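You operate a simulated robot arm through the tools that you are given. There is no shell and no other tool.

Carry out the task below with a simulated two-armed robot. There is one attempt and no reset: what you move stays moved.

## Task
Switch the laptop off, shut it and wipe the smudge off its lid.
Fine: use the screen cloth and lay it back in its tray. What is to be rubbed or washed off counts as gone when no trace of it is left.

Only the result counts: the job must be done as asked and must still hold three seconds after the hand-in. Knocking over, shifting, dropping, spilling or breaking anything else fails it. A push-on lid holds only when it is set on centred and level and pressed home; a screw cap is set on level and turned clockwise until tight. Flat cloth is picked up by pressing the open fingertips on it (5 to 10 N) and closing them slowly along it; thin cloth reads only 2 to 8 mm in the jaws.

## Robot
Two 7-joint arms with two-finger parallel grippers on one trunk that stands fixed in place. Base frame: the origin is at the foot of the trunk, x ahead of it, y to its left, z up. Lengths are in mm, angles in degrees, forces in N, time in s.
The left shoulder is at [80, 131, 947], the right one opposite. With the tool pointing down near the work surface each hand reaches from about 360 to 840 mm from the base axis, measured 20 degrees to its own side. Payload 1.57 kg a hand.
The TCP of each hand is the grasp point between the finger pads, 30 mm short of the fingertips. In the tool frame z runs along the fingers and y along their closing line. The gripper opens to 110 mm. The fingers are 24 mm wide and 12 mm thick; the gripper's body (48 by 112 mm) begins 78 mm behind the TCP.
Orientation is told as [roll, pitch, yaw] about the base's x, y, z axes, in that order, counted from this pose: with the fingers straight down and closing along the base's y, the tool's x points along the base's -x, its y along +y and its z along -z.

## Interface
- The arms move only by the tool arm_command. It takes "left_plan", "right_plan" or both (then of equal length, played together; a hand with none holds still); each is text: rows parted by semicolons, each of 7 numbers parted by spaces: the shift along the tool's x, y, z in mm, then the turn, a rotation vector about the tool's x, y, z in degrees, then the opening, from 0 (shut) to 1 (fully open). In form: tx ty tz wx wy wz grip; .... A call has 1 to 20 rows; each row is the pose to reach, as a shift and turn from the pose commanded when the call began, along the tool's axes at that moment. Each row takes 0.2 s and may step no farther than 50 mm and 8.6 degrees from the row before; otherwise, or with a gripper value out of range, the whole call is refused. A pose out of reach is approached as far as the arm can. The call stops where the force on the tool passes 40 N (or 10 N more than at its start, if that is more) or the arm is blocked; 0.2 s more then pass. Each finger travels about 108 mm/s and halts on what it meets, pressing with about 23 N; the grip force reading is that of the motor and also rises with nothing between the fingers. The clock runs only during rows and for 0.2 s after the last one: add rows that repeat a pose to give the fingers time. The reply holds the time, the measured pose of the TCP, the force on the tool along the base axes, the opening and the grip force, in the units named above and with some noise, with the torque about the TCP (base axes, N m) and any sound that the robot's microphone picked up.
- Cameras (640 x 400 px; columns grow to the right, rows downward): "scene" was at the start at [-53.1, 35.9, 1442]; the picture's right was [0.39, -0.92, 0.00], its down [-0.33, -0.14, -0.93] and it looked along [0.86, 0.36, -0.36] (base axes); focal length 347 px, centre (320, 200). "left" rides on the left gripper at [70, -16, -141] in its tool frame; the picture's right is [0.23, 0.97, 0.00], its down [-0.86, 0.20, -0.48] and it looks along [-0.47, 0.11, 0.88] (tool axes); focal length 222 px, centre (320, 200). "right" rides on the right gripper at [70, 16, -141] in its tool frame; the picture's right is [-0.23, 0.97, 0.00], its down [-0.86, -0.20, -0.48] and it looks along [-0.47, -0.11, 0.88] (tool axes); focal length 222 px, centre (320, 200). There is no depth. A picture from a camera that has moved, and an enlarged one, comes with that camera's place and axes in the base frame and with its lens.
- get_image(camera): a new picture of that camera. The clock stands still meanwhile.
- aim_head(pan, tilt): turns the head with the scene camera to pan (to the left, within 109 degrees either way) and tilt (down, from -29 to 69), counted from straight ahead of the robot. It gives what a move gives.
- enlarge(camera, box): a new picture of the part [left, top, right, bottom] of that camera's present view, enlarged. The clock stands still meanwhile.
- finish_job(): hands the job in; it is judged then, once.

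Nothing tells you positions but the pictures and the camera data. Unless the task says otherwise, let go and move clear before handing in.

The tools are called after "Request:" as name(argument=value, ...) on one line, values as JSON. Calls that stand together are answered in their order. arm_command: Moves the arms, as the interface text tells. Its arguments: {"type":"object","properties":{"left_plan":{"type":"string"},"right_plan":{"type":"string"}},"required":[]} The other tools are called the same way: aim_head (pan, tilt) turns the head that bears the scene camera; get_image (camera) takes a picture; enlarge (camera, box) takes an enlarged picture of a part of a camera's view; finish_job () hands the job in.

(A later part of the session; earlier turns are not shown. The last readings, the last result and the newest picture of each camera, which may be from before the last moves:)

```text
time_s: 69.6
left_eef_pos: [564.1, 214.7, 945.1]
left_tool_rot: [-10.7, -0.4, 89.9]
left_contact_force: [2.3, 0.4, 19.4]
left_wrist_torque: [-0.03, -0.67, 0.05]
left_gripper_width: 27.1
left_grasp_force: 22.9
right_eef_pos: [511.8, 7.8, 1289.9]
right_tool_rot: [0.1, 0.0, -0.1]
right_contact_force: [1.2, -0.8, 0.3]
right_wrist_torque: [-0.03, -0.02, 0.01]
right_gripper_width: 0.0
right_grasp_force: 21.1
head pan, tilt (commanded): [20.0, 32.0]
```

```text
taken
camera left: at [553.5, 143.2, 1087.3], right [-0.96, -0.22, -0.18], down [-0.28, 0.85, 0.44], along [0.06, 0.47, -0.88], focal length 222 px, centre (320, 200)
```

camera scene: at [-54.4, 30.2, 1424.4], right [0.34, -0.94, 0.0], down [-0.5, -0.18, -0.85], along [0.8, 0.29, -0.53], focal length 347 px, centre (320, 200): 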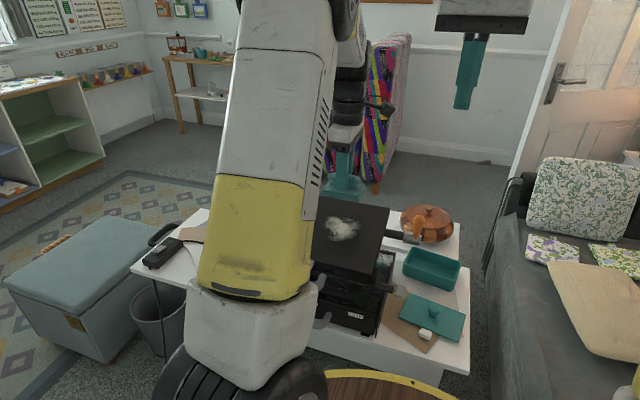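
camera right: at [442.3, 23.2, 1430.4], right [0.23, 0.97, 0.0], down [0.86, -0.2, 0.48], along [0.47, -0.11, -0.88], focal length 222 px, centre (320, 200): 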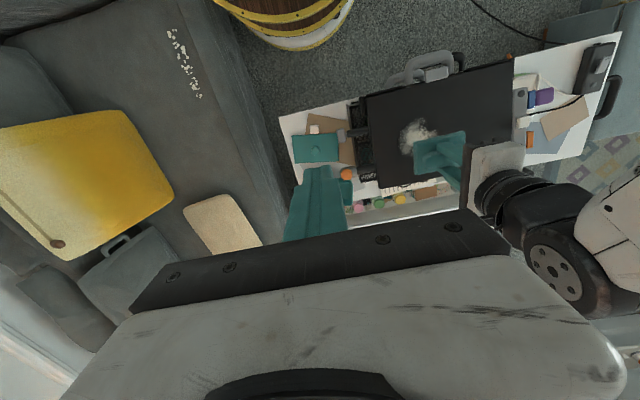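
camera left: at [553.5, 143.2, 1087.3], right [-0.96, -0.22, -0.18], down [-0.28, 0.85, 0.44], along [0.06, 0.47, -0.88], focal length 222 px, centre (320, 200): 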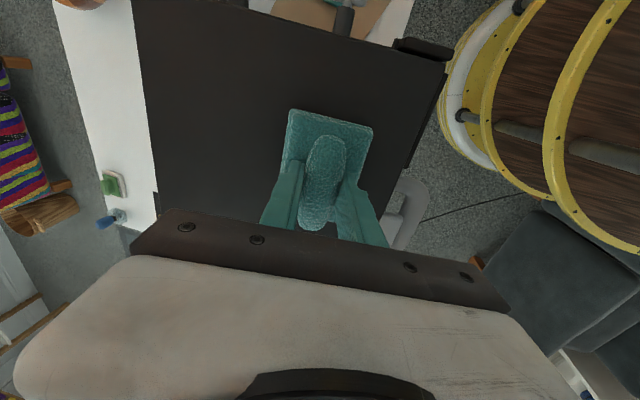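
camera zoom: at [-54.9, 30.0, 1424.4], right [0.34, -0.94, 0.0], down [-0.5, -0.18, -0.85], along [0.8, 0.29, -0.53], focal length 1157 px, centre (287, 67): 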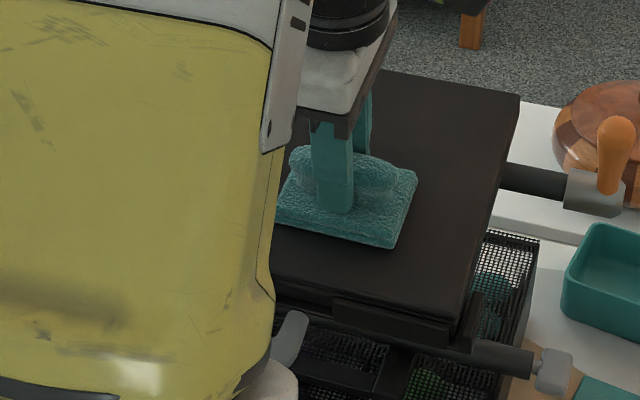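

Request:
arm_command(left_plan="-12 0 -0.5 0 0 0 0; -25 0 -0.5 0 0 0 0; -25 -12 -0.5 0 0 0 0; -25 -24 -0.5 0 0 0 0; -25 -36 -0.5 0 0 0 0; -25 -48 -0.5 0 0 0 0; -25 -60 -0.5 0 0 0 0; -25 -72 -0.5 0 0 0 0; -25 -84 -0.5 0 0 0 0; -25 -96 -0.5 0 0 0 0")

Request:
enlarge(camera="left", box=[200, 40, 440, 240])

Request:
enlarge(camera="scene", box=[250, 180, 410, 300])

```text
time_s: 71.8
left_eef_pos: [658.8, 240.1, 963.9]
left_tool_rot: [-10.7, -0.1, 89.8]
left_contact_force: [-8.2, -0.3, 11.0]
left_wrist_torque: [0.02, -0.05, -0.01]
left_gripper_width: 27.0
left_grasp_force: 22.9
right_eef_pos: [511.2, 9.0, 1288.9]
right_tool_rot: [0.0, 0.0, -0.2]
right_contact_force: [0.1, -0.5, -0.2]
right_wrist_torque: [-0.01, -0.03, -0.03]
right_gripper_width: 0.0
right_grasp_force: 21.0
head pan, tilt (commanded): [20.0, 32.0]
```

```text
2.00 times, centred on (320, 140) of left
camera zoom: at [648.9, 170.1, 1105.7], right [-0.96, -0.23, -0.18], down [-0.28, 0.85, 0.44], along [0.06, 0.47, -0.88], focal length 444 px, centre (320, 320)
```

zoom: 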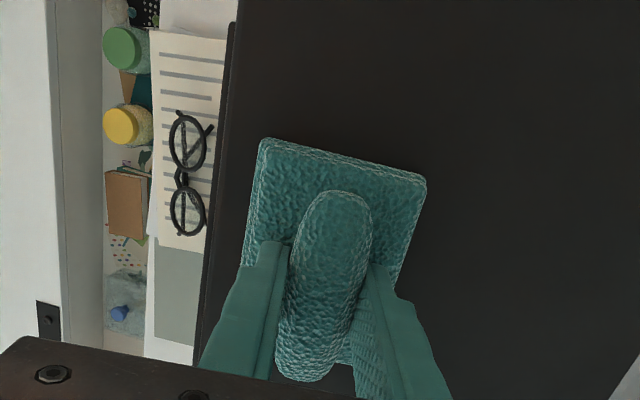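

```text
3.33 times, centred on (330, 240) of scene
camera zoom: at [-55.2, 30.1, 1424.3], right [0.34, -0.94, 0.0], down [-0.5, -0.18, -0.85], along [0.8, 0.29, -0.53], focal length 1157 px, centre (287, 67)
```

zoom: 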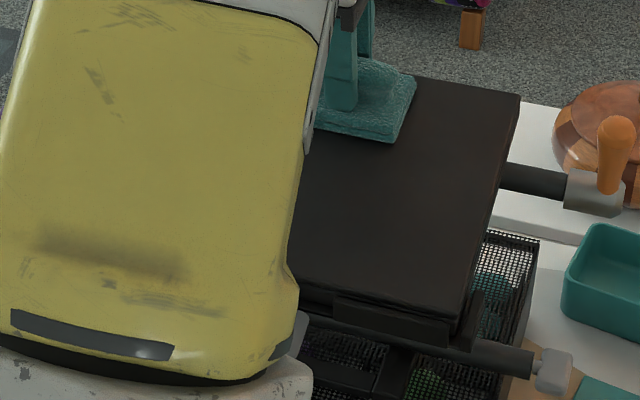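

Request:
arm_command(left_plan="0 12 0 0 0 0 0; 0 24 0 0 0 0 0; 0 36 0 0 0 0 0; 0 48 0 0 0 0 0; 0 60 0 0 0 0 0; 0 72 0 0 0 0 0; 0 84 0 0 0 0 0; 0 96 0 0 0 0 0; 14 96 0 0 0 0 0; 28 96 0 0 0 0 0; 40 96 0 0 0 0 0; 40 84 0 0 0 0 0; 40 72 0 0 0 0 0; 40 60 0 0 0 0 0; 40 48 0 0 0 0 0; 40 36 0 0 0 0 0; 40 24 0 0 0 0 0; 40 12 0 0 0 0 0; 40 0 0 0 0 0 0")

Request:
enlarge(camera="left", box=[200, 40, 440, 240])

Request:
enlarge(camera="scene", box=[250, 180, 410, 300])

```text
time_s: 75.8
left_eef_pos: [658.6, 200.6, 963.3]
left_tool_rot: [-10.7, -0.2, 89.8]
left_contact_force: [-2.1, 0.1, 3.1]
left_wrist_torque: [-0.06, -0.09, -0.04]
left_gripper_width: 27.2
left_grasp_force: 22.9
right_eef_pos: [511.5, 7.9, 1289.8]
right_tool_rot: [0.0, 0.0, -0.1]
right_contact_force: [0.3, -0.1, 0.9]
right_wrist_torque: [-0.01, 0.0, 0.03]
right_gripper_width: 0.0
right_grasp_force: 21.4
head pan, tilt (commanded): [20.0, 32.0]
```

```text
2.00 times, centred on (320, 140) of left
camera zoom: at [648.7, 130.0, 1106.1], right [-0.96, -0.22, -0.18], down [-0.28, 0.85, 0.44], along [0.06, 0.47, -0.88], focal length 444 px, centre (320, 320)
```

zoom: 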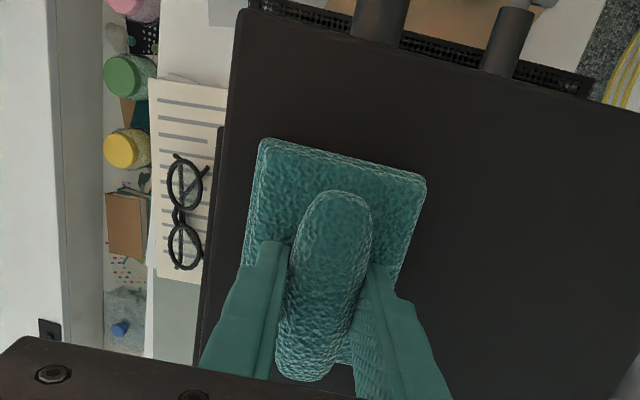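

```text
3.33 times, centred on (330, 240) of scene
camera zoom: at [-54.7, 30.2, 1424.4], right [0.34, -0.94, 0.0], down [-0.5, -0.18, -0.85], along [0.8, 0.29, -0.53], focal length 1157 px, centre (287, 67)
```

zoom: 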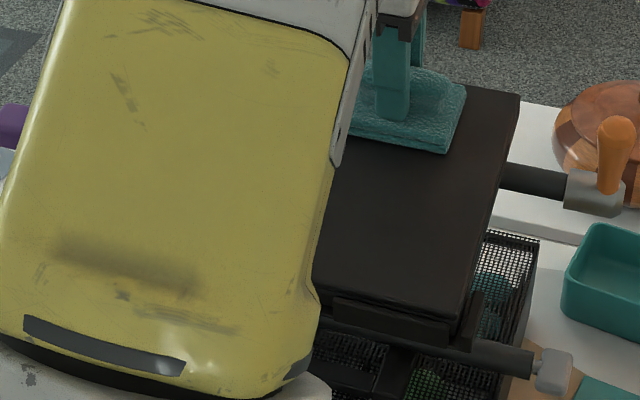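

Now I'll lift off and move the hand aside to inspect the whole lid.

Request:
arm_command(left_plan="0 0 -12 0 0 0 0; 0 0 -50 0 0 0 0; 0 0 -90 -5 0 0 0; -40 0 -115 -10.7 0 0 0; -85 0 -125 -10.7 0 0 0; -130 0 -135 -10.7 0 0 0; -175 0 -140 -10.7 0 0 0; -220 0 -140 -10.7 0 0 0; -260 0 -140 -10.7 0 0 0; -260 0 -140 -10.7 0 0 0")

Request:
enlarge(camera="right", box=[350, 50, 530, 200])

Request:
enlarge(camera="scene", box=[240, 180, 410, 300])

Request:
enlarge(camera="left", box=[100, 0, 540, 240])

```text
time_s: 78.0
left_eef_pos: [632.5, 461.5, 1102.4]
left_tool_rot: [0.1, -0.1, 89.9]
left_contact_force: [-0.5, 0.3, -0.7]
left_wrist_torque: [0.0, 0.03, 0.01]
left_gripper_width: 27.4
left_grasp_force: 22.7
right_eef_pos: [512.0, 8.6, 1289.3]
right_tool_rot: [0.0, 0.0, -0.1]
right_contact_force: [0.7, -0.2, -0.1]
right_wrist_torque: [0.01, 0.01, -0.01]
right_gripper_width: 0.0
right_grasp_force: 21.5
head pan, tilt (commanded): [20.0, 32.0]
```

```text
2.67 times, centred on (440, 125) of right
camera zoom: at [442.3, 23.4, 1430.4], right [0.23, 0.97, 0.0], down [0.86, -0.2, 0.48], along [0.47, -0.11, -0.88], focal length 592 px, centre (0, 400)
```

zoom: 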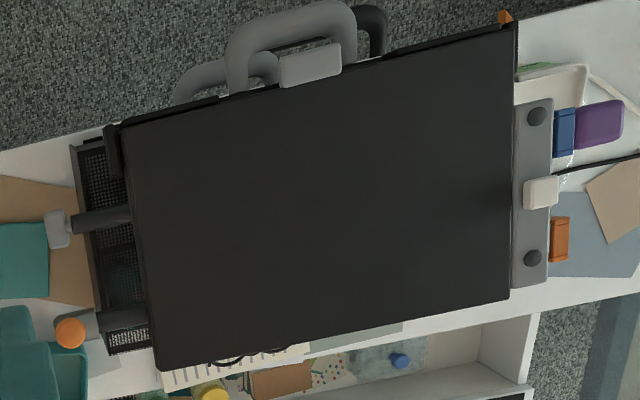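

```text
3.33 times, centred on (325, 240) of scene
camera zoom: at [-54.4, 30.3, 1424.4], right [0.34, -0.94, 0.0], down [-0.5, -0.18, -0.85], along [0.8, 0.29, -0.53], focal length 1157 px, centre (303, 67)
```

zoom: 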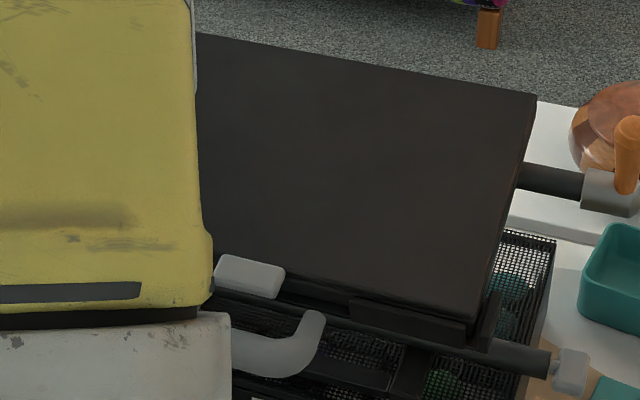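

```text
1.45 times, centred on (320, 120) of left
camera zoom: at [649.2, 390.4, 1243.5], right [-0.97, -0.23, 0.0], down [-0.2, 0.85, 0.48], along [-0.11, 0.47, -0.88], focal length 323 px, centre (320, 316)
```

zoom: 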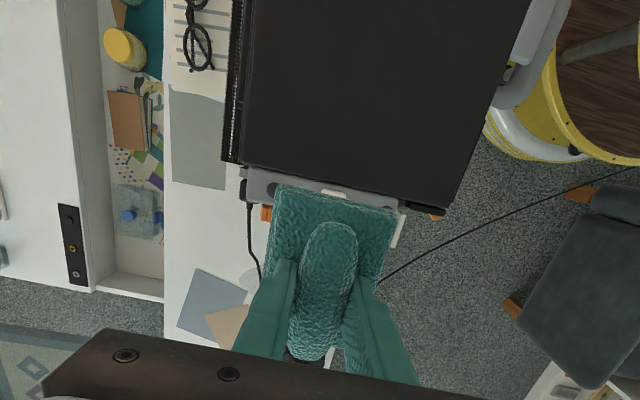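

Request:
enlarge(camera="right", box=[390, 80, 480, 190])

Request:
enlarge(camera="scene", box=[310, 185, 380, 250])

```text
3.64 times, centred on (435, 135) of right
camera zoom: at [442.3, 23.4, 1430.4], right [0.23, 0.97, 0.0], down [0.86, -0.2, 0.48], along [0.47, -0.11, -0.88], focal length 808 px, centre (-98, 436)
```

zoom: 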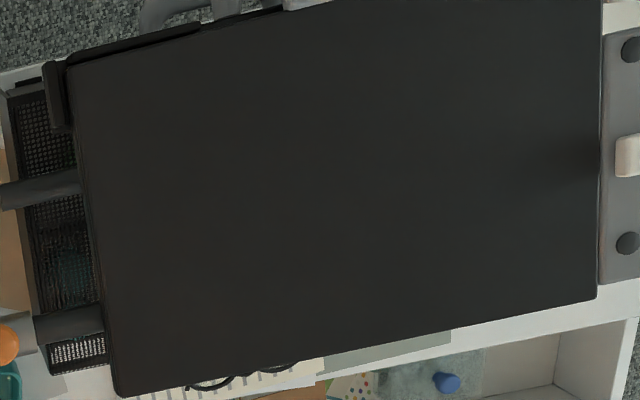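

```text
6.15 times, centred on (345, 218) of scene
camera zoom: at [-54.4, 30.3, 1424.4], right [0.34, -0.94, 0.0], down [-0.5, -0.18, -0.85], along [0.8, 0.29, -0.53], focal length 2137 px, centre (166, 92)
```

zoom: 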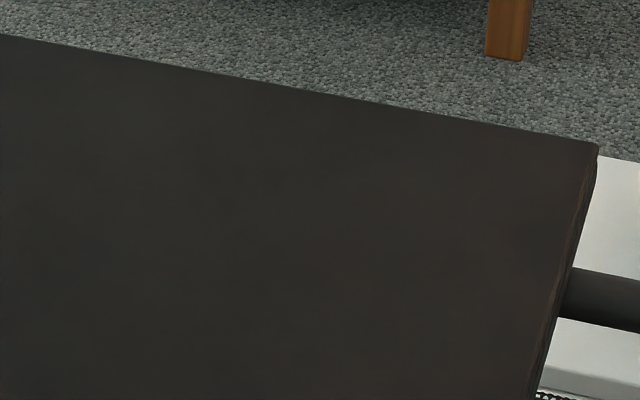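

The lid is clean and the lamps stay dark. Now I return the cloth to above its tray.

Request:
arm_command(left_plan="-42 3 0 0 0 0 0; -85 6 0 0 0 0 0; -127 9 0 0 0 0 0; -160 11 20 0 0 0 0; -169.5 12 65 0 0 0 0; -169.5 12 110 0 0 0 0; -169.5 12 155 0 0 0 0; -169.5 12 200 0 0 0 0; -169.5 12 245 0 0 0 0; -169.5 12 290 0 0 0 0; -169.5 12 330 0 0 0 0; -169.5 12 355 0 0 0 0; -169.5 12 355 0 0 0 0")

Request:
get_image(camera="left")

Request:
enlarge(camera="left", box=[230, 60, 400, 230])

```text
time_s: 80.8
left_eef_pos: [630.6, 638.5, 746.4]
left_tool_rot: [0.1, -0.2, 89.9]
left_contact_force: [-0.8, 0.6, -0.3]
left_wrist_torque: [-0.01, 0.03, 0.0]
left_gripper_width: 27.0
left_grasp_force: 23.2
left hand out of reach, approached as far as the arm can: row 4, 5, 6, 7, 8, 9, 10, 11, 12, 13
right_eef_pos: [511.8, 8.3, 1288.0]
right_tool_rot: [0.0, 0.0, -0.1]
right_contact_force: [0.5, 0.6, -0.1]
right_wrist_torque: [0.01, -0.02, 0.02]
right_gripper_width: 0.1
right_grasp_force: 21.2
head pan, tilt (commanded): [20.0, 32.0]
```

```text
taken
camera left: at [648.0, 568.3, 886.2], right [-0.97, -0.23, 0.0], down [-0.2, 0.85, 0.48], along [-0.11, 0.47, -0.88], focal length 222 px, centre (320, 200)
```

left: 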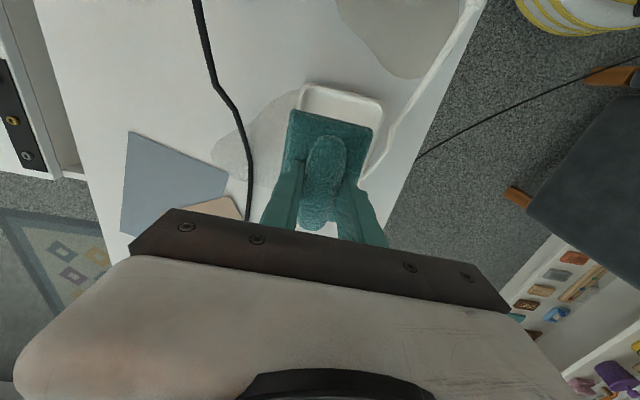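

```text
2.35 times, centred on (315, 145) of left
camera zoom: at [648.0, 568.3, 886.2], right [-0.97, -0.23, 0.0], down [-0.2, 0.85, 0.48], along [-0.11, 0.47, -0.88], focal length 523 px, centre (332, 329)
```

zoom: 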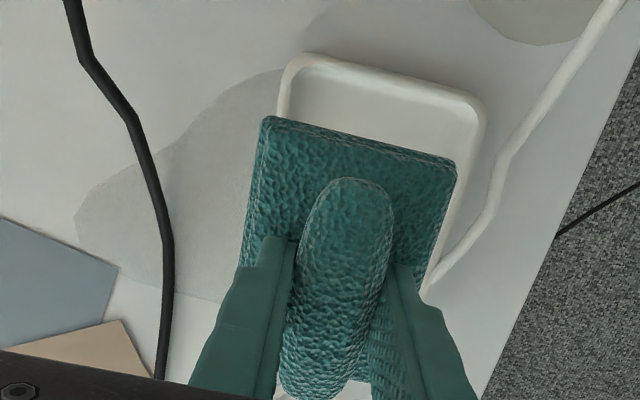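

The arm reports it's slightly off its target, about 10 mm in x and 7 mm in y. I'll re-send the pose and see whether it settles.

Request:
arm_command(left_plan="0 0 0 0 0 0 0; 0 0 0 0 0 0 0; 0 0 0 0 0 0 0")

```text
time_s: 81.6
left_eef_pos: [631.9, 639.5, 744.3]
left_tool_rot: [0.1, -0.2, 89.9]
left_contact_force: [0.4, 0.2, -1.0]
left_wrist_torque: [0.01, -0.01, -0.01]
left_gripper_width: 26.9
left_grasp_force: 23.1
right_eef_pos: [512.6, 6.8, 1289.6]
right_tool_rot: [0.0, -0.1, -0.1]
right_contact_force: [1.2, -0.5, 0.4]
right_wrist_torque: [-0.01, 0.01, 0.0]
right_gripper_width: 0.0
right_grasp_force: 21.2
head pan, tilt (commanded): [20.0, 32.0]
```

Request:
arm_command(left_plan="4 5 0 0 0 0 0; 8 10.5 0 0 0 0 0; 8 10.5 0 0 0 0 0")

Request:
enlarge(camera="left", box=[230, 60, 400, 230])

Request:
get_image(camera="scene")

```text
time_s: 82.4
left_eef_pos: [631.7, 638.9, 745.6]
left_tool_rot: [0.2, 0.0, 89.8]
left_contact_force: [0.4, -0.5, -0.8]
left_wrist_torque: [0.0, 0.04, -0.03]
left_gripper_width: 27.1
left_grasp_force: 23.2
left hand out of reach, approached as far as the arm can: row 1, 2, 3
right_eef_pos: [512.3, 8.4, 1289.4]
right_tool_rot: [0.0, 0.0, -0.1]
right_contact_force: [-0.2, 0.5, -0.4]
right_wrist_torque: [0.0, -0.03, -0.02]
right_gripper_width: 0.1
right_grasp_force: 21.4
head pan, tilt (commanded): [20.0, 32.0]
```

```text
2.35 times, centred on (315, 145) of left
camera zoom: at [648.1, 568.3, 886.4], right [-0.97, -0.23, 0.0], down [-0.2, 0.85, 0.48], along [-0.11, 0.47, -0.88], focal length 523 px, centre (332, 329)
```

zoom: 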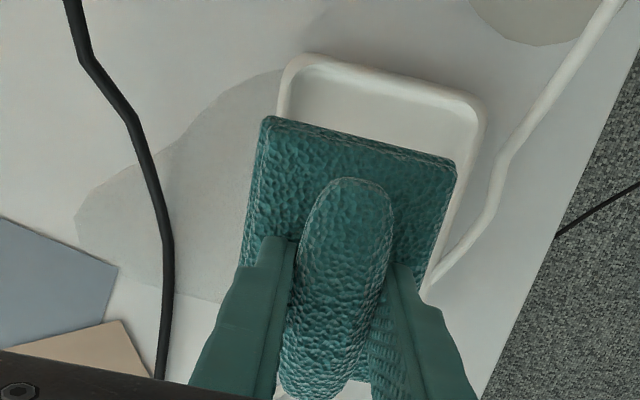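

```text
taken
camera scene: at [-54.4, 30.3, 1424.4], right [0.34, -0.94, 0.0], down [-0.5, -0.18, -0.85], along [0.8, 0.29, -0.53], focal length 347 px, centre (320, 200)
```

scene: 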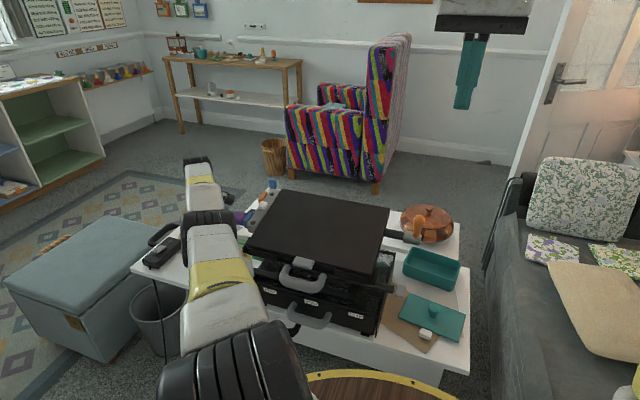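

The arm has ended up in a different elbow posture that blocks the last centimetre. I'll back up, unwind the wrist, and come in the same way as at the pick.

Request:
arm_command(left_plan="0 0 -45 0 0 0 0; 0 0 -90 0 0 0 0; 0 0 -135 0 0 0 0; 0 0 -180 0 0 0 0; 3 10 -195 0 0 8.2 0; 6 20 -195 0 0 16.4 0; 8 30 -195 0 0 24.6 0; 10 40 -195 0 0 32.8 0; 12 50 -195 0 0 41 0; 14 60 -195 0 0 49.2 0; 16 70 -195 0 0 57.4 0; 18 80 -195 0 0 65.6 0; 19 90 -195 0 0 73.8 0; 19 100 -195 0 0 82 0; 19 108 -195 0 0 90 0; 19 108 -195 0 0 90 0")

Request:
get_image(camera="scene")

Request:
get_image(camera="left")

```text
time_s: 85.8
left_eef_pos: [592.7, 681.0, 949.0]
left_tool_rot: [0.1, 0.2, -0.2]
left_contact_force: [0.0, -0.7, -1.2]
left_wrist_torque: [0.0, 0.0, 0.01]
left_gripper_width: 26.8
left_grasp_force: 23.1
left hand out of reach, approached as far as the arm can: row 1, 2, 3, 4, 5, 6, 7, 8, 9, 10, 11, 12, 13, 14, 15, 16
right_eef_pos: [511.9, 8.3, 1288.8]
right_tool_rot: [-0.1, 0.0, -0.1]
right_contact_force: [0.1, 1.3, -1.1]
right_wrist_torque: [0.0, 0.0, 0.01]
right_gripper_width: 0.2
right_grasp_force: 20.9
head pan, tilt (commanded): [20.0, 32.0]
```

```text
taken
camera scene: at [-54.4, 30.3, 1424.4], right [0.34, -0.94, 0.0], down [-0.5, -0.18, -0.85], along [0.8, 0.29, -0.53], focal length 347 px, centre (320, 200)
```

scene: 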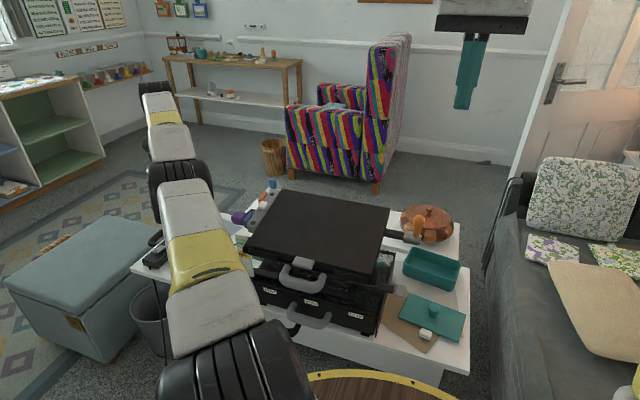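

```text
taken
camera left: at [524.2, 664.1, 1090.1], right [-0.22, 0.97, 0.0], down [0.86, 0.2, 0.48], along [0.46, 0.11, -0.88], focal length 222 px, centre (320, 200)
```

left: 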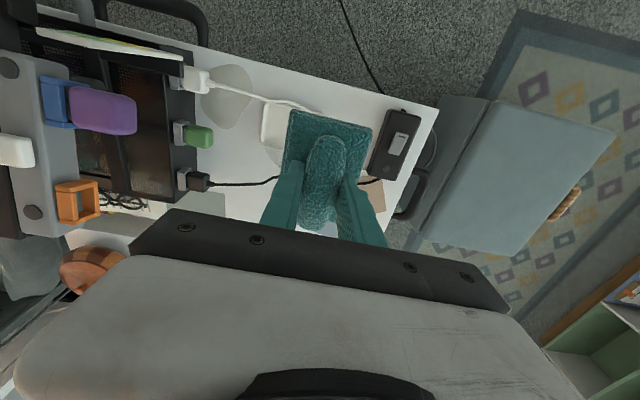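

The arm has stretched straight and stuck at full reach. I'll swing the hand inward and up, back over the laptop side, so the elbow can bend again.

Request:
arm_command(left_plan="3 -10 -20 0 0 0 0; 7 -35 -45 0 0 0 0; 12 -70 -70 0 0 0 0; 18 -108 -85 0 0 0 0; 25 -148 -95 0 0 0 0; 33 -190 -100 0 0 0 0; 40 -225 -100 0 0 0 0; 40 -225 -100 0 0 0 0")

Request:
get_image(camera="scene")

Request:
get_image(camera="left")

```text
time_s: 87.6
left_eef_pos: [667.8, 541.4, 1087.2]
left_tool_rot: [0.2, 0.2, -0.1]
left_contact_force: [0.5, 0.1, 0.4]
left_wrist_torque: [0.01, 0.02, -0.01]
left_gripper_width: 26.9
left_grasp_force: 22.9
left hand out of reach, approached as far as the arm can: row 1, 2, 3, 4, 5, 6, 7, 8
right_eef_pos: [511.3, 8.0, 1289.1]
right_tool_rot: [-0.1, 0.0, -0.1]
right_contact_force: [0.2, -0.4, 0.9]
right_wrist_torque: [0.0, -0.02, 0.0]
right_gripper_width: 0.0
right_grasp_force: 21.3
head pan, tilt (commanded): [20.0, 32.0]
```

```text
taken
camera scene: at [-54.4, 30.3, 1424.4], right [0.34, -0.94, 0.0], down [-0.5, -0.18, -0.85], along [0.8, 0.29, -0.53], focal length 347 px, centre (320, 200)
```

scene: 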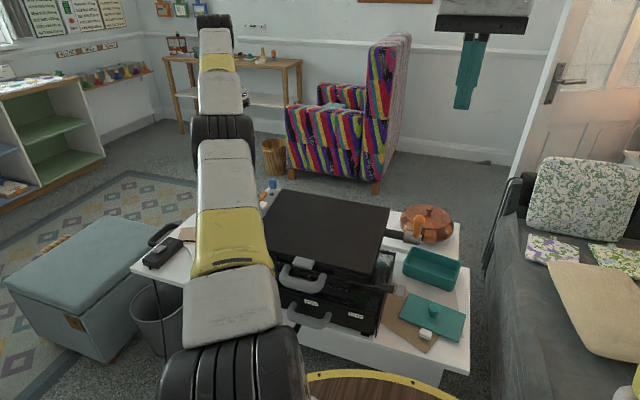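

```text
taken
camera left: at [598.2, 524.8, 1228.0], right [-0.23, 0.97, 0.0], down [0.86, 0.2, 0.48], along [0.46, 0.11, -0.88], focal length 222 px, centre (320, 200)
```

left: 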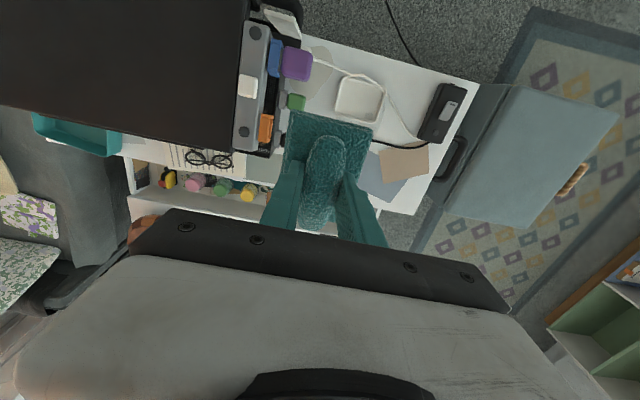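

Still limited, so I'll test which directions the arm follows freely from here, starting with a straight pull back toward the robot.

Request:
arm_command(left_plan="20 0 0 0 0 0 0; 40 0 0 0 0 0 0; 60 0 0 0 0 0 0; 60 0 0 0 0 0 0")

```text
time_s: 88.6
left_eef_pos: [639.7, 570.3, 1103.7]
left_tool_rot: [0.1, 0.0, -0.2]
left_contact_force: [0.5, 0.2, -0.2]
left_wrist_torque: [-0.02, -0.01, -0.01]
left_gripper_width: 27.4
left_grasp_force: 22.4
left hand out of reach, approached as far as the arm can: row 1, 2, 3, 4
right_eef_pos: [512.1, 7.1, 1289.1]
right_tool_rot: [0.0, 0.0, -0.2]
right_contact_force: [0.8, -0.3, -0.6]
right_wrist_torque: [0.01, -0.01, 0.02]
right_gripper_width: 0.0
right_grasp_force: 21.2
head pan, tilt (commanded): [20.0, 32.0]
```

Request:
arm_command(left_plan="-14 -27 20 0 0 0 0; -28 -54 40 0 0 0 0; -42 -81 60 0 0 0 0; -56 -108 80 0 0 0 0; -70 -136 100 0 0 0 0; -70 -136 100 0 0 0 0")

Request:
get_image(camera="scene")

```text
time_s: 90.0
left_eef_pos: [740.5, 451.7, 1010.1]
left_tool_rot: [0.2, 0.1, -0.1]
left_contact_force: [-0.5, 0.4, -0.1]
left_wrist_torque: [0.01, -0.03, 0.01]
left_gripper_width: 27.0
left_grasp_force: 23.1
left hand out of reach, approached as far as the arm can: row 1, 2, 3, 4, 5, 6
right_eef_pos: [510.9, 7.7, 1289.2]
right_tool_rot: [0.0, 0.1, -0.1]
right_contact_force: [0.3, 1.1, 0.0]
right_wrist_torque: [-0.01, 0.01, -0.01]
right_gripper_width: 0.1
right_grasp_force: 21.8
head pan, tilt (commanded): [20.0, 32.0]
```

```text
taken
camera scene: at [-54.4, 30.3, 1424.4], right [0.34, -0.94, 0.0], down [-0.5, -0.18, -0.85], along [0.8, 0.29, -0.53], focal length 347 px, centre (320, 200)
```

scene: 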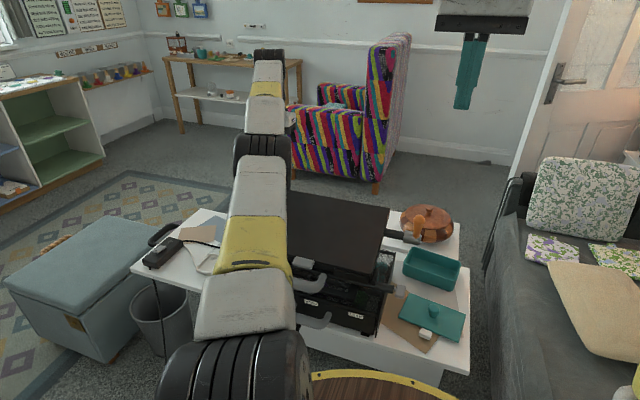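

Request:
arm_command(left_plan="38 -5 -3 0 8 0 0; 76 -10 -10 0 16 0 0; 114 -15 -23 0 24 0 0; 150 -20 -40 0 32 0 0; 150 -20 -40 0 32 0 0")

Request:
get_image(camera="scene")

```text
time_s: 91.2
left_eef_pos: [595.1, 427.5, 1052.7]
left_tool_rot: [0.3, 32.2, 0.0]
left_contact_force: [0.3, 0.5, -0.8]
left_wrist_torque: [0.01, 0.02, -0.03]
left_gripper_width: 26.9
left_grasp_force: 22.9
left hand out of reach, approached as far as the arm can: row 1, 2
right_eef_pos: [513.6, 8.5, 1288.5]
right_tool_rot: [0.0, 0.1, 0.0]
right_contact_force: [-0.1, 0.0, -0.3]
right_wrist_torque: [-0.01, -0.01, 0.0]
right_gripper_width: 0.0
right_grasp_force: 21.6
head pan, tilt (commanded): [20.0, 32.0]
```

```text
taken
camera scene: at [-54.4, 30.3, 1424.4], right [0.34, -0.94, 0.0], down [-0.5, -0.18, -0.85], along [0.8, 0.29, -0.53], focal length 347 px, centre (320, 200)
```

scene: 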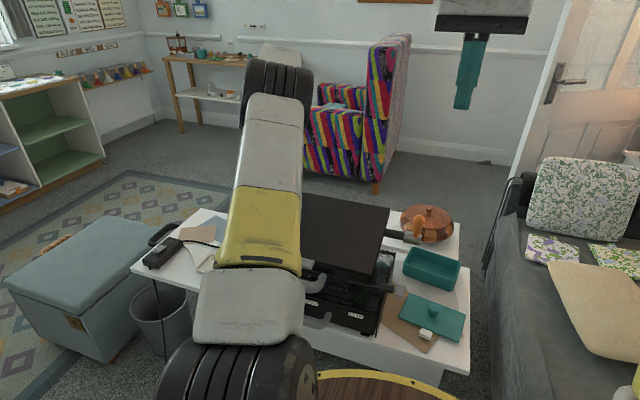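

That freed the elbow. I'll bring the hand to a comfortable pose close in, upright and at yaw 0, then redo the earlier approach to the tray.

Request:
arm_command(left_plan="31 -2 5 0 -8 0 0; 62 -4 10 0 -16 0 0; 92 -6 16 0 -24 0 0; 122.4 -7 21 0 -32 0 0; 122.4 -7 21 0 -32 0 0")

Request:
get_image(camera="left")

```text
time_s: 92.4
left_eef_pos: [479.7, 422.3, 1099.5]
left_tool_rot: [0.2, 0.0, -0.1]
left_contact_force: [-0.1, -0.1, -0.5]
left_wrist_torque: [-0.03, 0.02, 0.0]
left_gripper_width: 26.9
left_grasp_force: 23.4
right_eef_pos: [511.8, 8.5, 1289.0]
right_tool_rot: [0.0, 0.0, -0.1]
right_contact_force: [-0.2, -1.6, -0.5]
right_wrist_torque: [0.0, 0.02, 0.02]
right_gripper_width: 0.0
right_grasp_force: 21.5
head pan, tilt (commanded): [20.0, 32.0]
```

```text
taken
camera left: at [410.7, 402.6, 1241.2], right [-0.23, 0.97, 0.0], down [0.86, 0.2, 0.48], along [0.47, 0.11, -0.88], focal length 222 px, centre (320, 200)
```

left: 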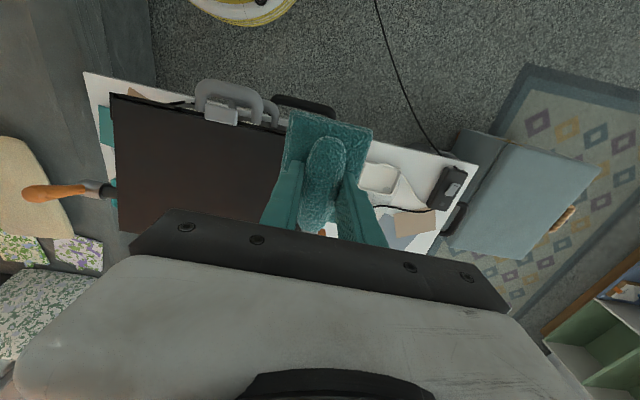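

Request:
arm_command(left_plan="0 40 10 0 0 0 0; 0 80 25 0 0 0 0; -5 115 45 0 0 0 0; -12 145 75 0 0 0 0; -22 170 105 0 0 0 0; -32 188 132 0 0 0 0; -43 198 160 0 0 0 0; -43 198 160 0 0 0 0")

```text
time_s: 94.2
left_eef_pos: [521.6, 619.4, 939.6]
left_tool_rot: [0.3, 0.0, -0.1]
left_contact_force: [-0.2, 0.3, 0.0]
left_wrist_torque: [0.0, -0.02, -0.01]
left_gripper_width: 27.1
left_grasp_force: 23.3
right_eef_pos: [512.0, 6.9, 1289.0]
right_tool_rot: [0.1, -0.1, -0.1]
right_contact_force: [0.5, 0.2, 0.0]
right_wrist_torque: [-0.01, -0.01, -0.01]
right_gripper_width: 0.2
right_grasp_force: 21.9
head pan, tilt (commanded): [20.0, 32.0]
```

Good, that posture is reachable. Now I'll repeat the turn to yaw 90° toward (600, 628, 852).

Request:
arm_command(left_plan="-7 1 8 0 0 -8.2 0; -14 2 16 0 0 -16.4 0; -21 3 24 0 0 -24.6 0; -28 4 32 0 0 -32.8 0; -35 5 40 0 0 -41 0; -42 6 48 0 0 -49.2 0; -49 7 56 0 0 -57.4 0; -56 8 64 0 0 -65.6 0; -63 9 72 0 0 -73.8 0; -70 9 80 0 0 -82 0; -77 9 89 0 0 -90 0; -77 9 89 0 0 -90 0")

Request:
get_image(camera="left")

Request:
get_image(camera="scene")

```text
time_s: 96.8
left_eef_pos: [596.5, 629.7, 848.5]
left_tool_rot: [0.1, -0.3, 90.0]
left_contact_force: [-0.5, 0.3, -0.5]
left_wrist_torque: [-0.04, 0.02, 0.01]
left_gripper_width: 27.0
left_grasp_force: 23.1
right_eef_pos: [511.6, 7.4, 1289.0]
right_tool_rot: [0.0, 0.1, -0.1]
right_contact_force: [-0.1, -0.8, 0.5]
right_wrist_torque: [0.03, 0.01, -0.01]
right_gripper_width: 0.3
right_grasp_force: 21.1
head pan, tilt (commanded): [20.0, 32.0]
```

```text
taken
camera left: at [612.8, 558.5, 990.5], right [-0.97, -0.23, 0.0], down [-0.2, 0.85, 0.48], along [-0.11, 0.47, -0.88], focal length 222 px, centre (320, 200)
```

left: 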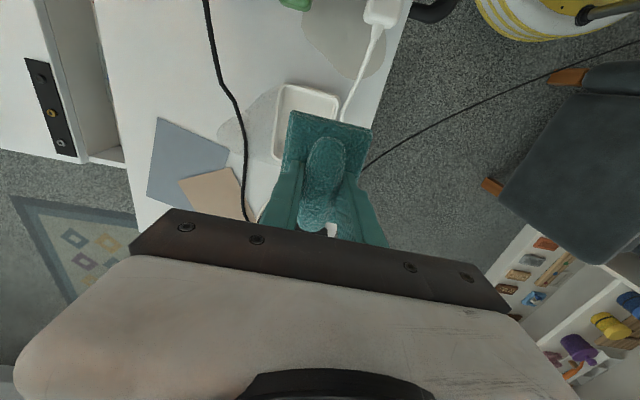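

```text
taken
camera scene: at [-54.4, 30.3, 1424.4], right [0.34, -0.94, 0.0], down [-0.5, -0.18, -0.85], along [0.8, 0.29, -0.53], focal length 347 px, centre (320, 200)
```

scene: 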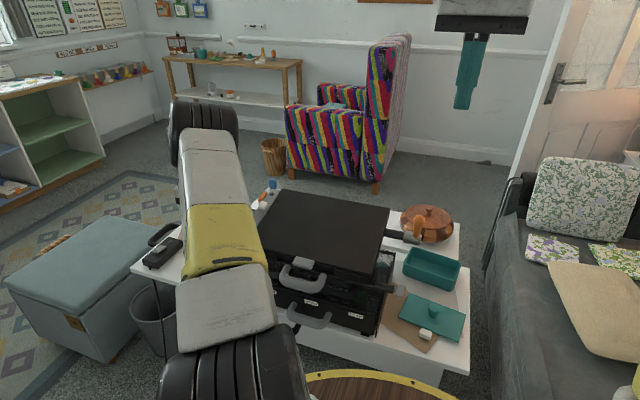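

The arm is back in the working posture. I'll descend to just above the tray and compare with the earlier picture.

Request:
arm_command(left_plan="-0.5 -8 25 0 0 0 0; -1 -16 50 0 0 0 0; -1.5 -24 80 0 0 0 0; -1.5 -24 101 0 0 0 0; -1.5 -24 101 0 0 0 0")

Request:
enlarge(camera="left", box=[230, 60, 400, 230])

```text
time_s: 98.0
left_eef_pos: [621.7, 628.9, 748.1]
left_tool_rot: [0.1, -0.2, 89.8]
left_contact_force: [-0.4, 0.1, -0.7]
left_wrist_torque: [-0.03, -0.01, 0.02]
left_gripper_width: 27.2
left_grasp_force: 23.0
right_eef_pos: [511.2, 8.7, 1289.4]
right_tool_rot: [0.0, 0.0, -0.1]
right_contact_force: [-0.1, -0.3, 0.5]
right_wrist_torque: [0.0, 0.05, -0.01]
right_gripper_width: 0.2
right_grasp_force: 21.4
head pan, tilt (commanded): [20.0, 32.0]
```

```text
2.35 times, centred on (315, 145) of left
camera zoom: at [638.6, 558.7, 890.0], right [-0.97, -0.23, 0.0], down [-0.2, 0.85, 0.48], along [-0.11, 0.47, -0.88], focal length 523 px, centre (332, 329)
```

zoom: 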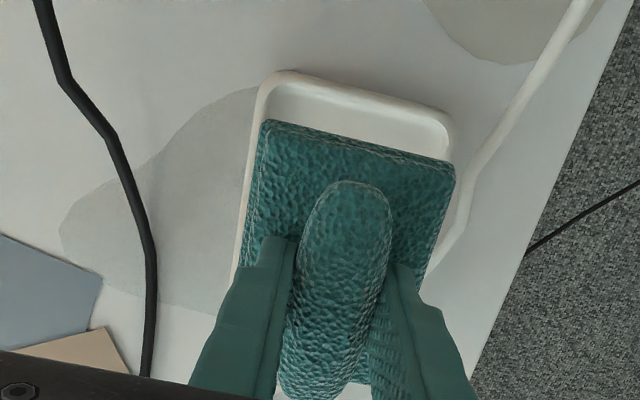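

Alignment matches the pick to within 2 mm. I'll correct that and lower the cloth into the tray.

Request:
arm_command(left_plan="-1.5 2 0 0 0 0 0; -1.5 2 18 0 0 0 0; -1.5 2 35 0 0 0 0; -1.5 2 46 0 0 0 0; -1.5 2 52 0 0 0 0; -1.5 2 52 0 0 0 0")

Request:
enlarge(camera="left", box=[230, 60, 400, 230])

```text
time_s: 99.4
left_eef_pos: [618.3, 633.1, 697.3]
left_tool_rot: [0.0, -0.3, 89.9]
left_contact_force: [-0.6, 0.5, -0.6]
left_wrist_torque: [-0.01, 0.03, 0.01]
left_gripper_width: 27.1
left_grasp_force: 23.1
right_eef_pos: [512.0, 7.7, 1289.9]
right_tool_rot: [0.1, 0.1, -0.1]
right_contact_force: [-0.7, 0.1, -0.1]
right_wrist_torque: [0.0, -0.01, -0.01]
right_gripper_width: 0.0
right_grasp_force: 21.2
head pan, tilt (commanded): [20.0, 32.0]
```

```text
2.35 times, centred on (315, 145) of left
camera zoom: at [634.6, 561.5, 838.8], right [-0.97, -0.23, 0.0], down [-0.2, 0.85, 0.48], along [-0.11, 0.47, -0.88], focal length 523 px, centre (332, 329)
```

zoom: 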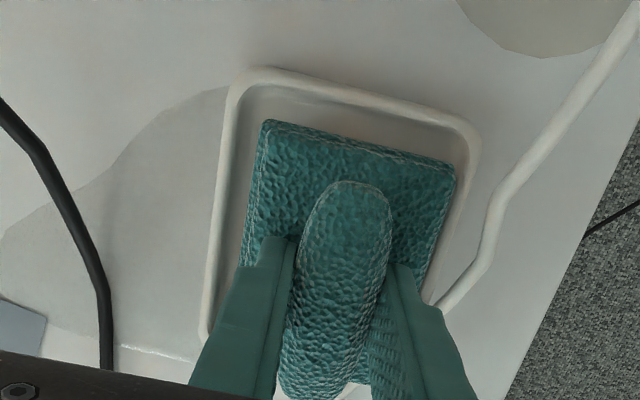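

The cloth sits about 3 mm too far toward the tray's outer end compared with how I found it. I'll correct that before setting it down.

Request:
arm_command(left_plan="2.7 -1.5 0 0 0 0 0; 2.7 -1.5 0 0 0 0 0; 2.7 -1.5 3 0 0 0 0; 2.7 -1.5 3 0 0 0 0")

Request:
enlarge(camera="left", box=[230, 60, 400, 230])

```text
time_s: 100.4
left_eef_pos: [620.0, 629.6, 694.0]
left_tool_rot: [0.2, -0.2, 89.9]
left_contact_force: [-0.4, -0.4, -0.8]
left_wrist_torque: [0.0, -0.01, 0.02]
left_gripper_width: 27.1
left_grasp_force: 22.9
right_eef_pos: [513.0, 7.3, 1290.0]
right_tool_rot: [-0.1, 0.0, -0.2]
right_contact_force: [-0.2, -0.1, 0.3]
right_wrist_torque: [-0.01, -0.02, -0.01]
right_gripper_width: 0.0
right_grasp_force: 21.4
head pan, tilt (commanded): [20.0, 32.0]
```

```text
2.35 times, centred on (315, 145) of left
camera zoom: at [635.1, 558.6, 836.2], right [-0.97, -0.23, 0.0], down [-0.2, 0.85, 0.48], along [-0.11, 0.47, -0.88], focal length 523 px, centre (332, 329)
```

zoom: 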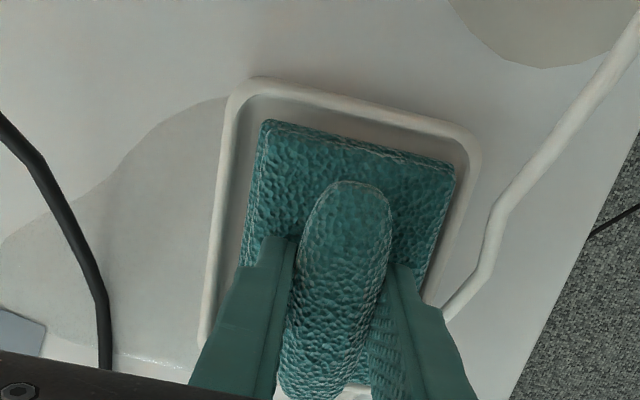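

Request:
arm_command(left_plan="0 0 1.5 0 0 0 0; 0 0 3 0 0 0 0; 0 0 4 0 0 0 0; 0 0 4 0 0 0 0")

```text
time_s: 101.4
left_eef_pos: [620.0, 629.6, 690.3]
left_tool_rot: [0.1, -0.2, 89.9]
left_contact_force: [0.0, 1.3, -0.9]
left_wrist_torque: [0.03, -0.01, 0.01]
left_gripper_width: 27.2
left_grasp_force: 22.8
right_eef_pos: [511.4, 8.8, 1287.6]
right_tool_rot: [0.1, 0.0, -0.1]
right_contact_force: [0.3, 0.3, -0.3]
right_wrist_torque: [0.0, 0.01, 0.02]
right_gripper_width: 0.0
right_grasp_force: 21.0
head pan, tilt (commanded): [20.0, 32.0]
```

Request:
arm_command(left_plan="0 0 1 0 0 0 0; 0 0 2 0 0 0 0; 0 0 2 0 0 0 0")

Request:
enlarge(camera="left", box=[230, 60, 400, 230])

```text
time_s: 102.2
left_eef_pos: [620.0, 629.8, 690.0]
left_tool_rot: [0.0, -0.3, 89.9]
left_contact_force: [0.1, -1.4, 5.7]
left_wrist_torque: [-0.41, -0.02, -0.05]
left_gripper_width: 26.9
left_grasp_force: 22.7
right_eef_pos: [511.8, 7.8, 1289.3]
right_tool_rot: [0.2, 0.1, -0.1]
right_contact_force: [-0.8, 0.7, -0.1]
right_wrist_torque: [-0.02, -0.02, -0.02]
right_gripper_width: 0.1
right_grasp_force: 21.9
head pan, tilt (commanded): [20.0, 32.0]
```

```text
2.35 times, centred on (315, 145) of left
camera zoom: at [636.2, 558.1, 830.8], right [-0.97, -0.23, 0.0], down [-0.2, 0.85, 0.48], along [-0.11, 0.47, -0.88], focal length 523 px, centre (332, 329)
```

zoom: 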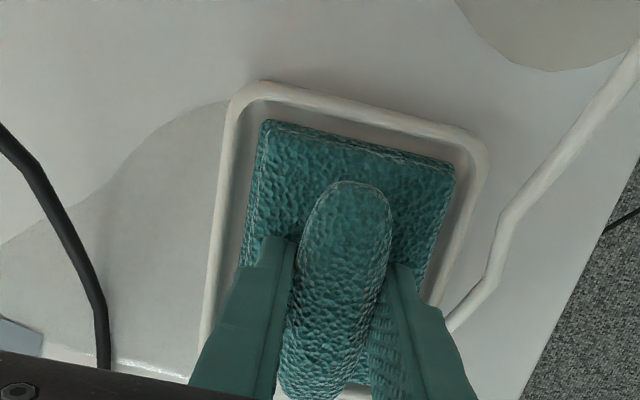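

The cloth touches the tray floor. I'll open the fingers just enough to release the ridge without touching the rim, then lift straight up.

Request:
arm_command(left_plan="0 0 0.5 0 0 0 0; 0 0 0.5 0 0 0 0.28; 0 0 0.5 0 0 0 0.33; 0 0 0.5 0 0 0 0.36; 0 0 0.5 0 0 0 0.36")

Request:
enlarge(camera="left", box=[230, 60, 400, 230])

```text
time_s: 103.4
left_eef_pos: [620.7, 630.1, 688.9]
left_tool_rot: [-0.1, -0.3, 89.9]
left_contact_force: [5.6, 1.6, 12.3]
left_wrist_torque: [-0.02, -0.11, 0.03]
left_gripper_width: 34.3
left_grasp_force: 0.1
right_eef_pos: [511.2, 7.2, 1290.1]
right_tool_rot: [0.0, 0.0, 0.0]
right_contact_force: [0.2, -0.3, 0.2]
right_wrist_torque: [-0.02, 0.02, 0.01]
right_gripper_width: 0.2
right_grasp_force: 20.7
head pan, tilt (commanded): [20.0, 32.0]
```

```text
2.35 times, centred on (315, 145) of left
camera zoom: at [637.0, 558.8, 830.5], right [-0.97, -0.23, 0.0], down [-0.2, 0.85, 0.48], along [-0.11, 0.47, -0.88], focal length 523 px, centre (332, 329)
```

zoom: 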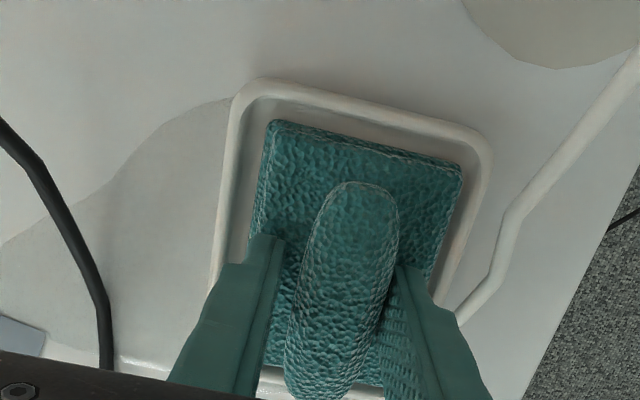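

Request:
arm_command(left_plan="0 0 -1.5 0 0 0 0.36; 0 0 -4 0 0 0 0.37; 0 0 -10 0 0 0 0.38; 0 0 -22 0 0 0 0.38; 0 0 -42 0 0 0 0.4; 0 0 -70 0 0 0 0.4; 0 0 -110 0 0 0 0.4; 0 0 -110 0 0 0 0.4")

Request:
get_image(camera="left")

Request:
enlarge(camera="left", box=[230, 60, 400, 230])

```text
time_s: 105.2
left_eef_pos: [620.9, 630.2, 798.9]
left_tool_rot: [0.1, -0.2, 89.9]
left_contact_force: [0.1, 0.3, 0.1]
left_wrist_torque: [0.02, 0.0, 0.04]
left_gripper_width: 44.2
left_grasp_force: 0.1
right_eef_pos: [511.6, 8.8, 1288.6]
right_tool_rot: [0.1, 0.1, -0.1]
right_contact_force: [0.4, 0.9, 0.0]
right_wrist_torque: [-0.02, -0.02, 0.0]
right_gripper_width: 0.0
right_grasp_force: 21.4
head pan, tilt (commanded): [20.0, 32.0]
```

```text
taken
camera left: at [637.3, 559.1, 940.9], right [-0.97, -0.23, 0.0], down [-0.2, 0.85, 0.48], along [-0.11, 0.47, -0.88], focal length 222 px, centre (320, 200)
```

left: 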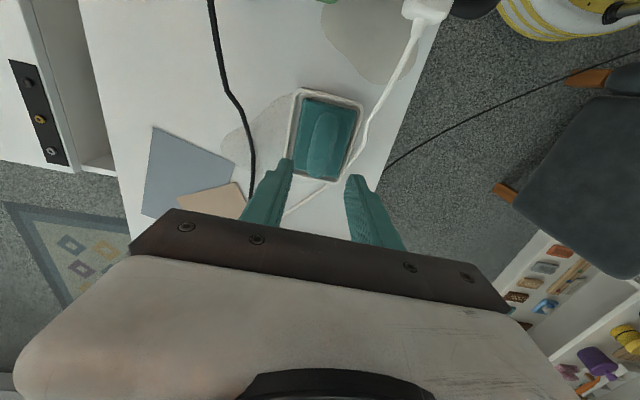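

```text
2.35 times, centred on (315, 145) of left
camera zoom: at [637.3, 559.1, 940.9], right [-0.97, -0.23, 0.0], down [-0.2, 0.85, 0.48], along [-0.11, 0.47, -0.88], focal length 523 px, centre (332, 329)
```

zoom: 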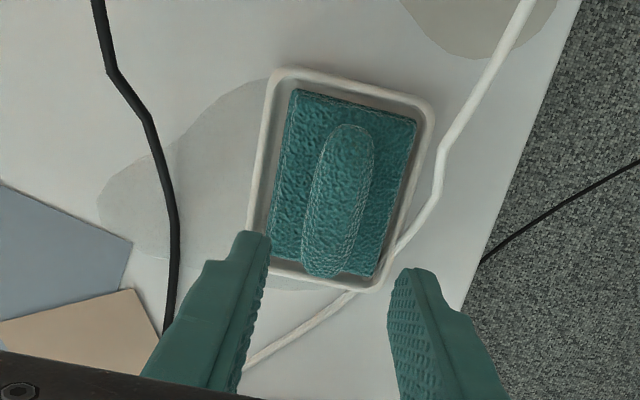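

The cloth lies neatly in its tray. I'll retreat the left hand the way it came and make a final check of everything.

Request:
arm_command(left_plan="0 8 -25 0 0 0 0.4; 0 24 -51 0 0 0 0.4; 1 31 -59 0 0 8.2 0.4; 2 38 -67 0 0 16.4 0.4; 3 45 -75 0 0 24.6 0.4; 4 52 -83 0 0 32.8 0.4; 5 59 -91 0 0 41 0.4; 6 66 -99 0 0 49.2 0.4; 7 73 -107 0 0 57.4 0.4; 8 80 -115 0 0 65.6 0.4; 9 87 -123 0 0 73.8 0.4; 10 93 -132 0 0 82 0.4; 10 99 -141 0 0 90 0.4; 10 99 -141 0 0 90 0.4")

Request:
get_image(camera="left")

Request:
get_image(camera="scene")

```text
time_s: 108.2
left_eef_pos: [522.7, 617.7, 939.4]
left_tool_rot: [0.2, 0.1, -0.2]
left_contact_force: [-0.3, 0.6, -0.1]
left_wrist_torque: [0.0, 0.01, 0.01]
left_gripper_width: 43.9
left_grasp_force: 0.0
right_eef_pos: [512.3, 7.9, 1288.4]
right_tool_rot: [0.0, -0.1, -0.1]
right_contact_force: [0.7, -0.1, 0.7]
right_wrist_torque: [0.0, 0.04, 0.01]
right_gripper_width: 0.0
right_grasp_force: 21.4
head pan, tilt (commanded): [20.0, 32.0]
```

```text
taken
camera left: at [452.5, 599.9, 1081.9], right [-0.22, 0.97, 0.0], down [0.86, 0.19, 0.48], along [0.47, 0.11, -0.88], focal length 222 px, centre (320, 200)
```

left: 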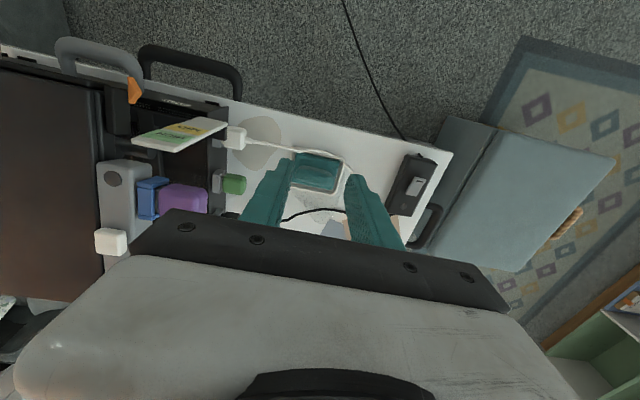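

```text
taken
camera scene: at [-54.4, 30.3, 1424.4], right [0.34, -0.94, 0.0], down [-0.5, -0.18, -0.85], along [0.8, 0.29, -0.53], focal length 347 px, centre (320, 200)
```

scene: 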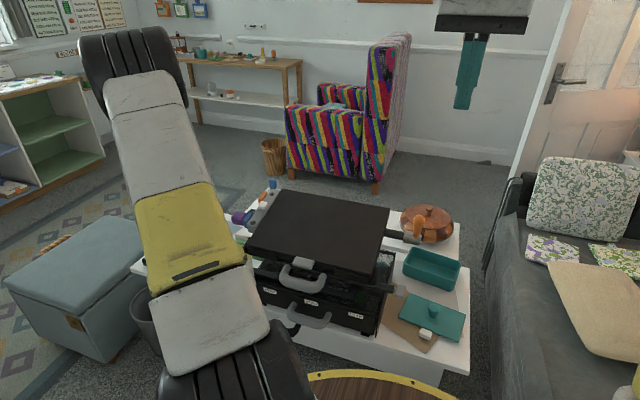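

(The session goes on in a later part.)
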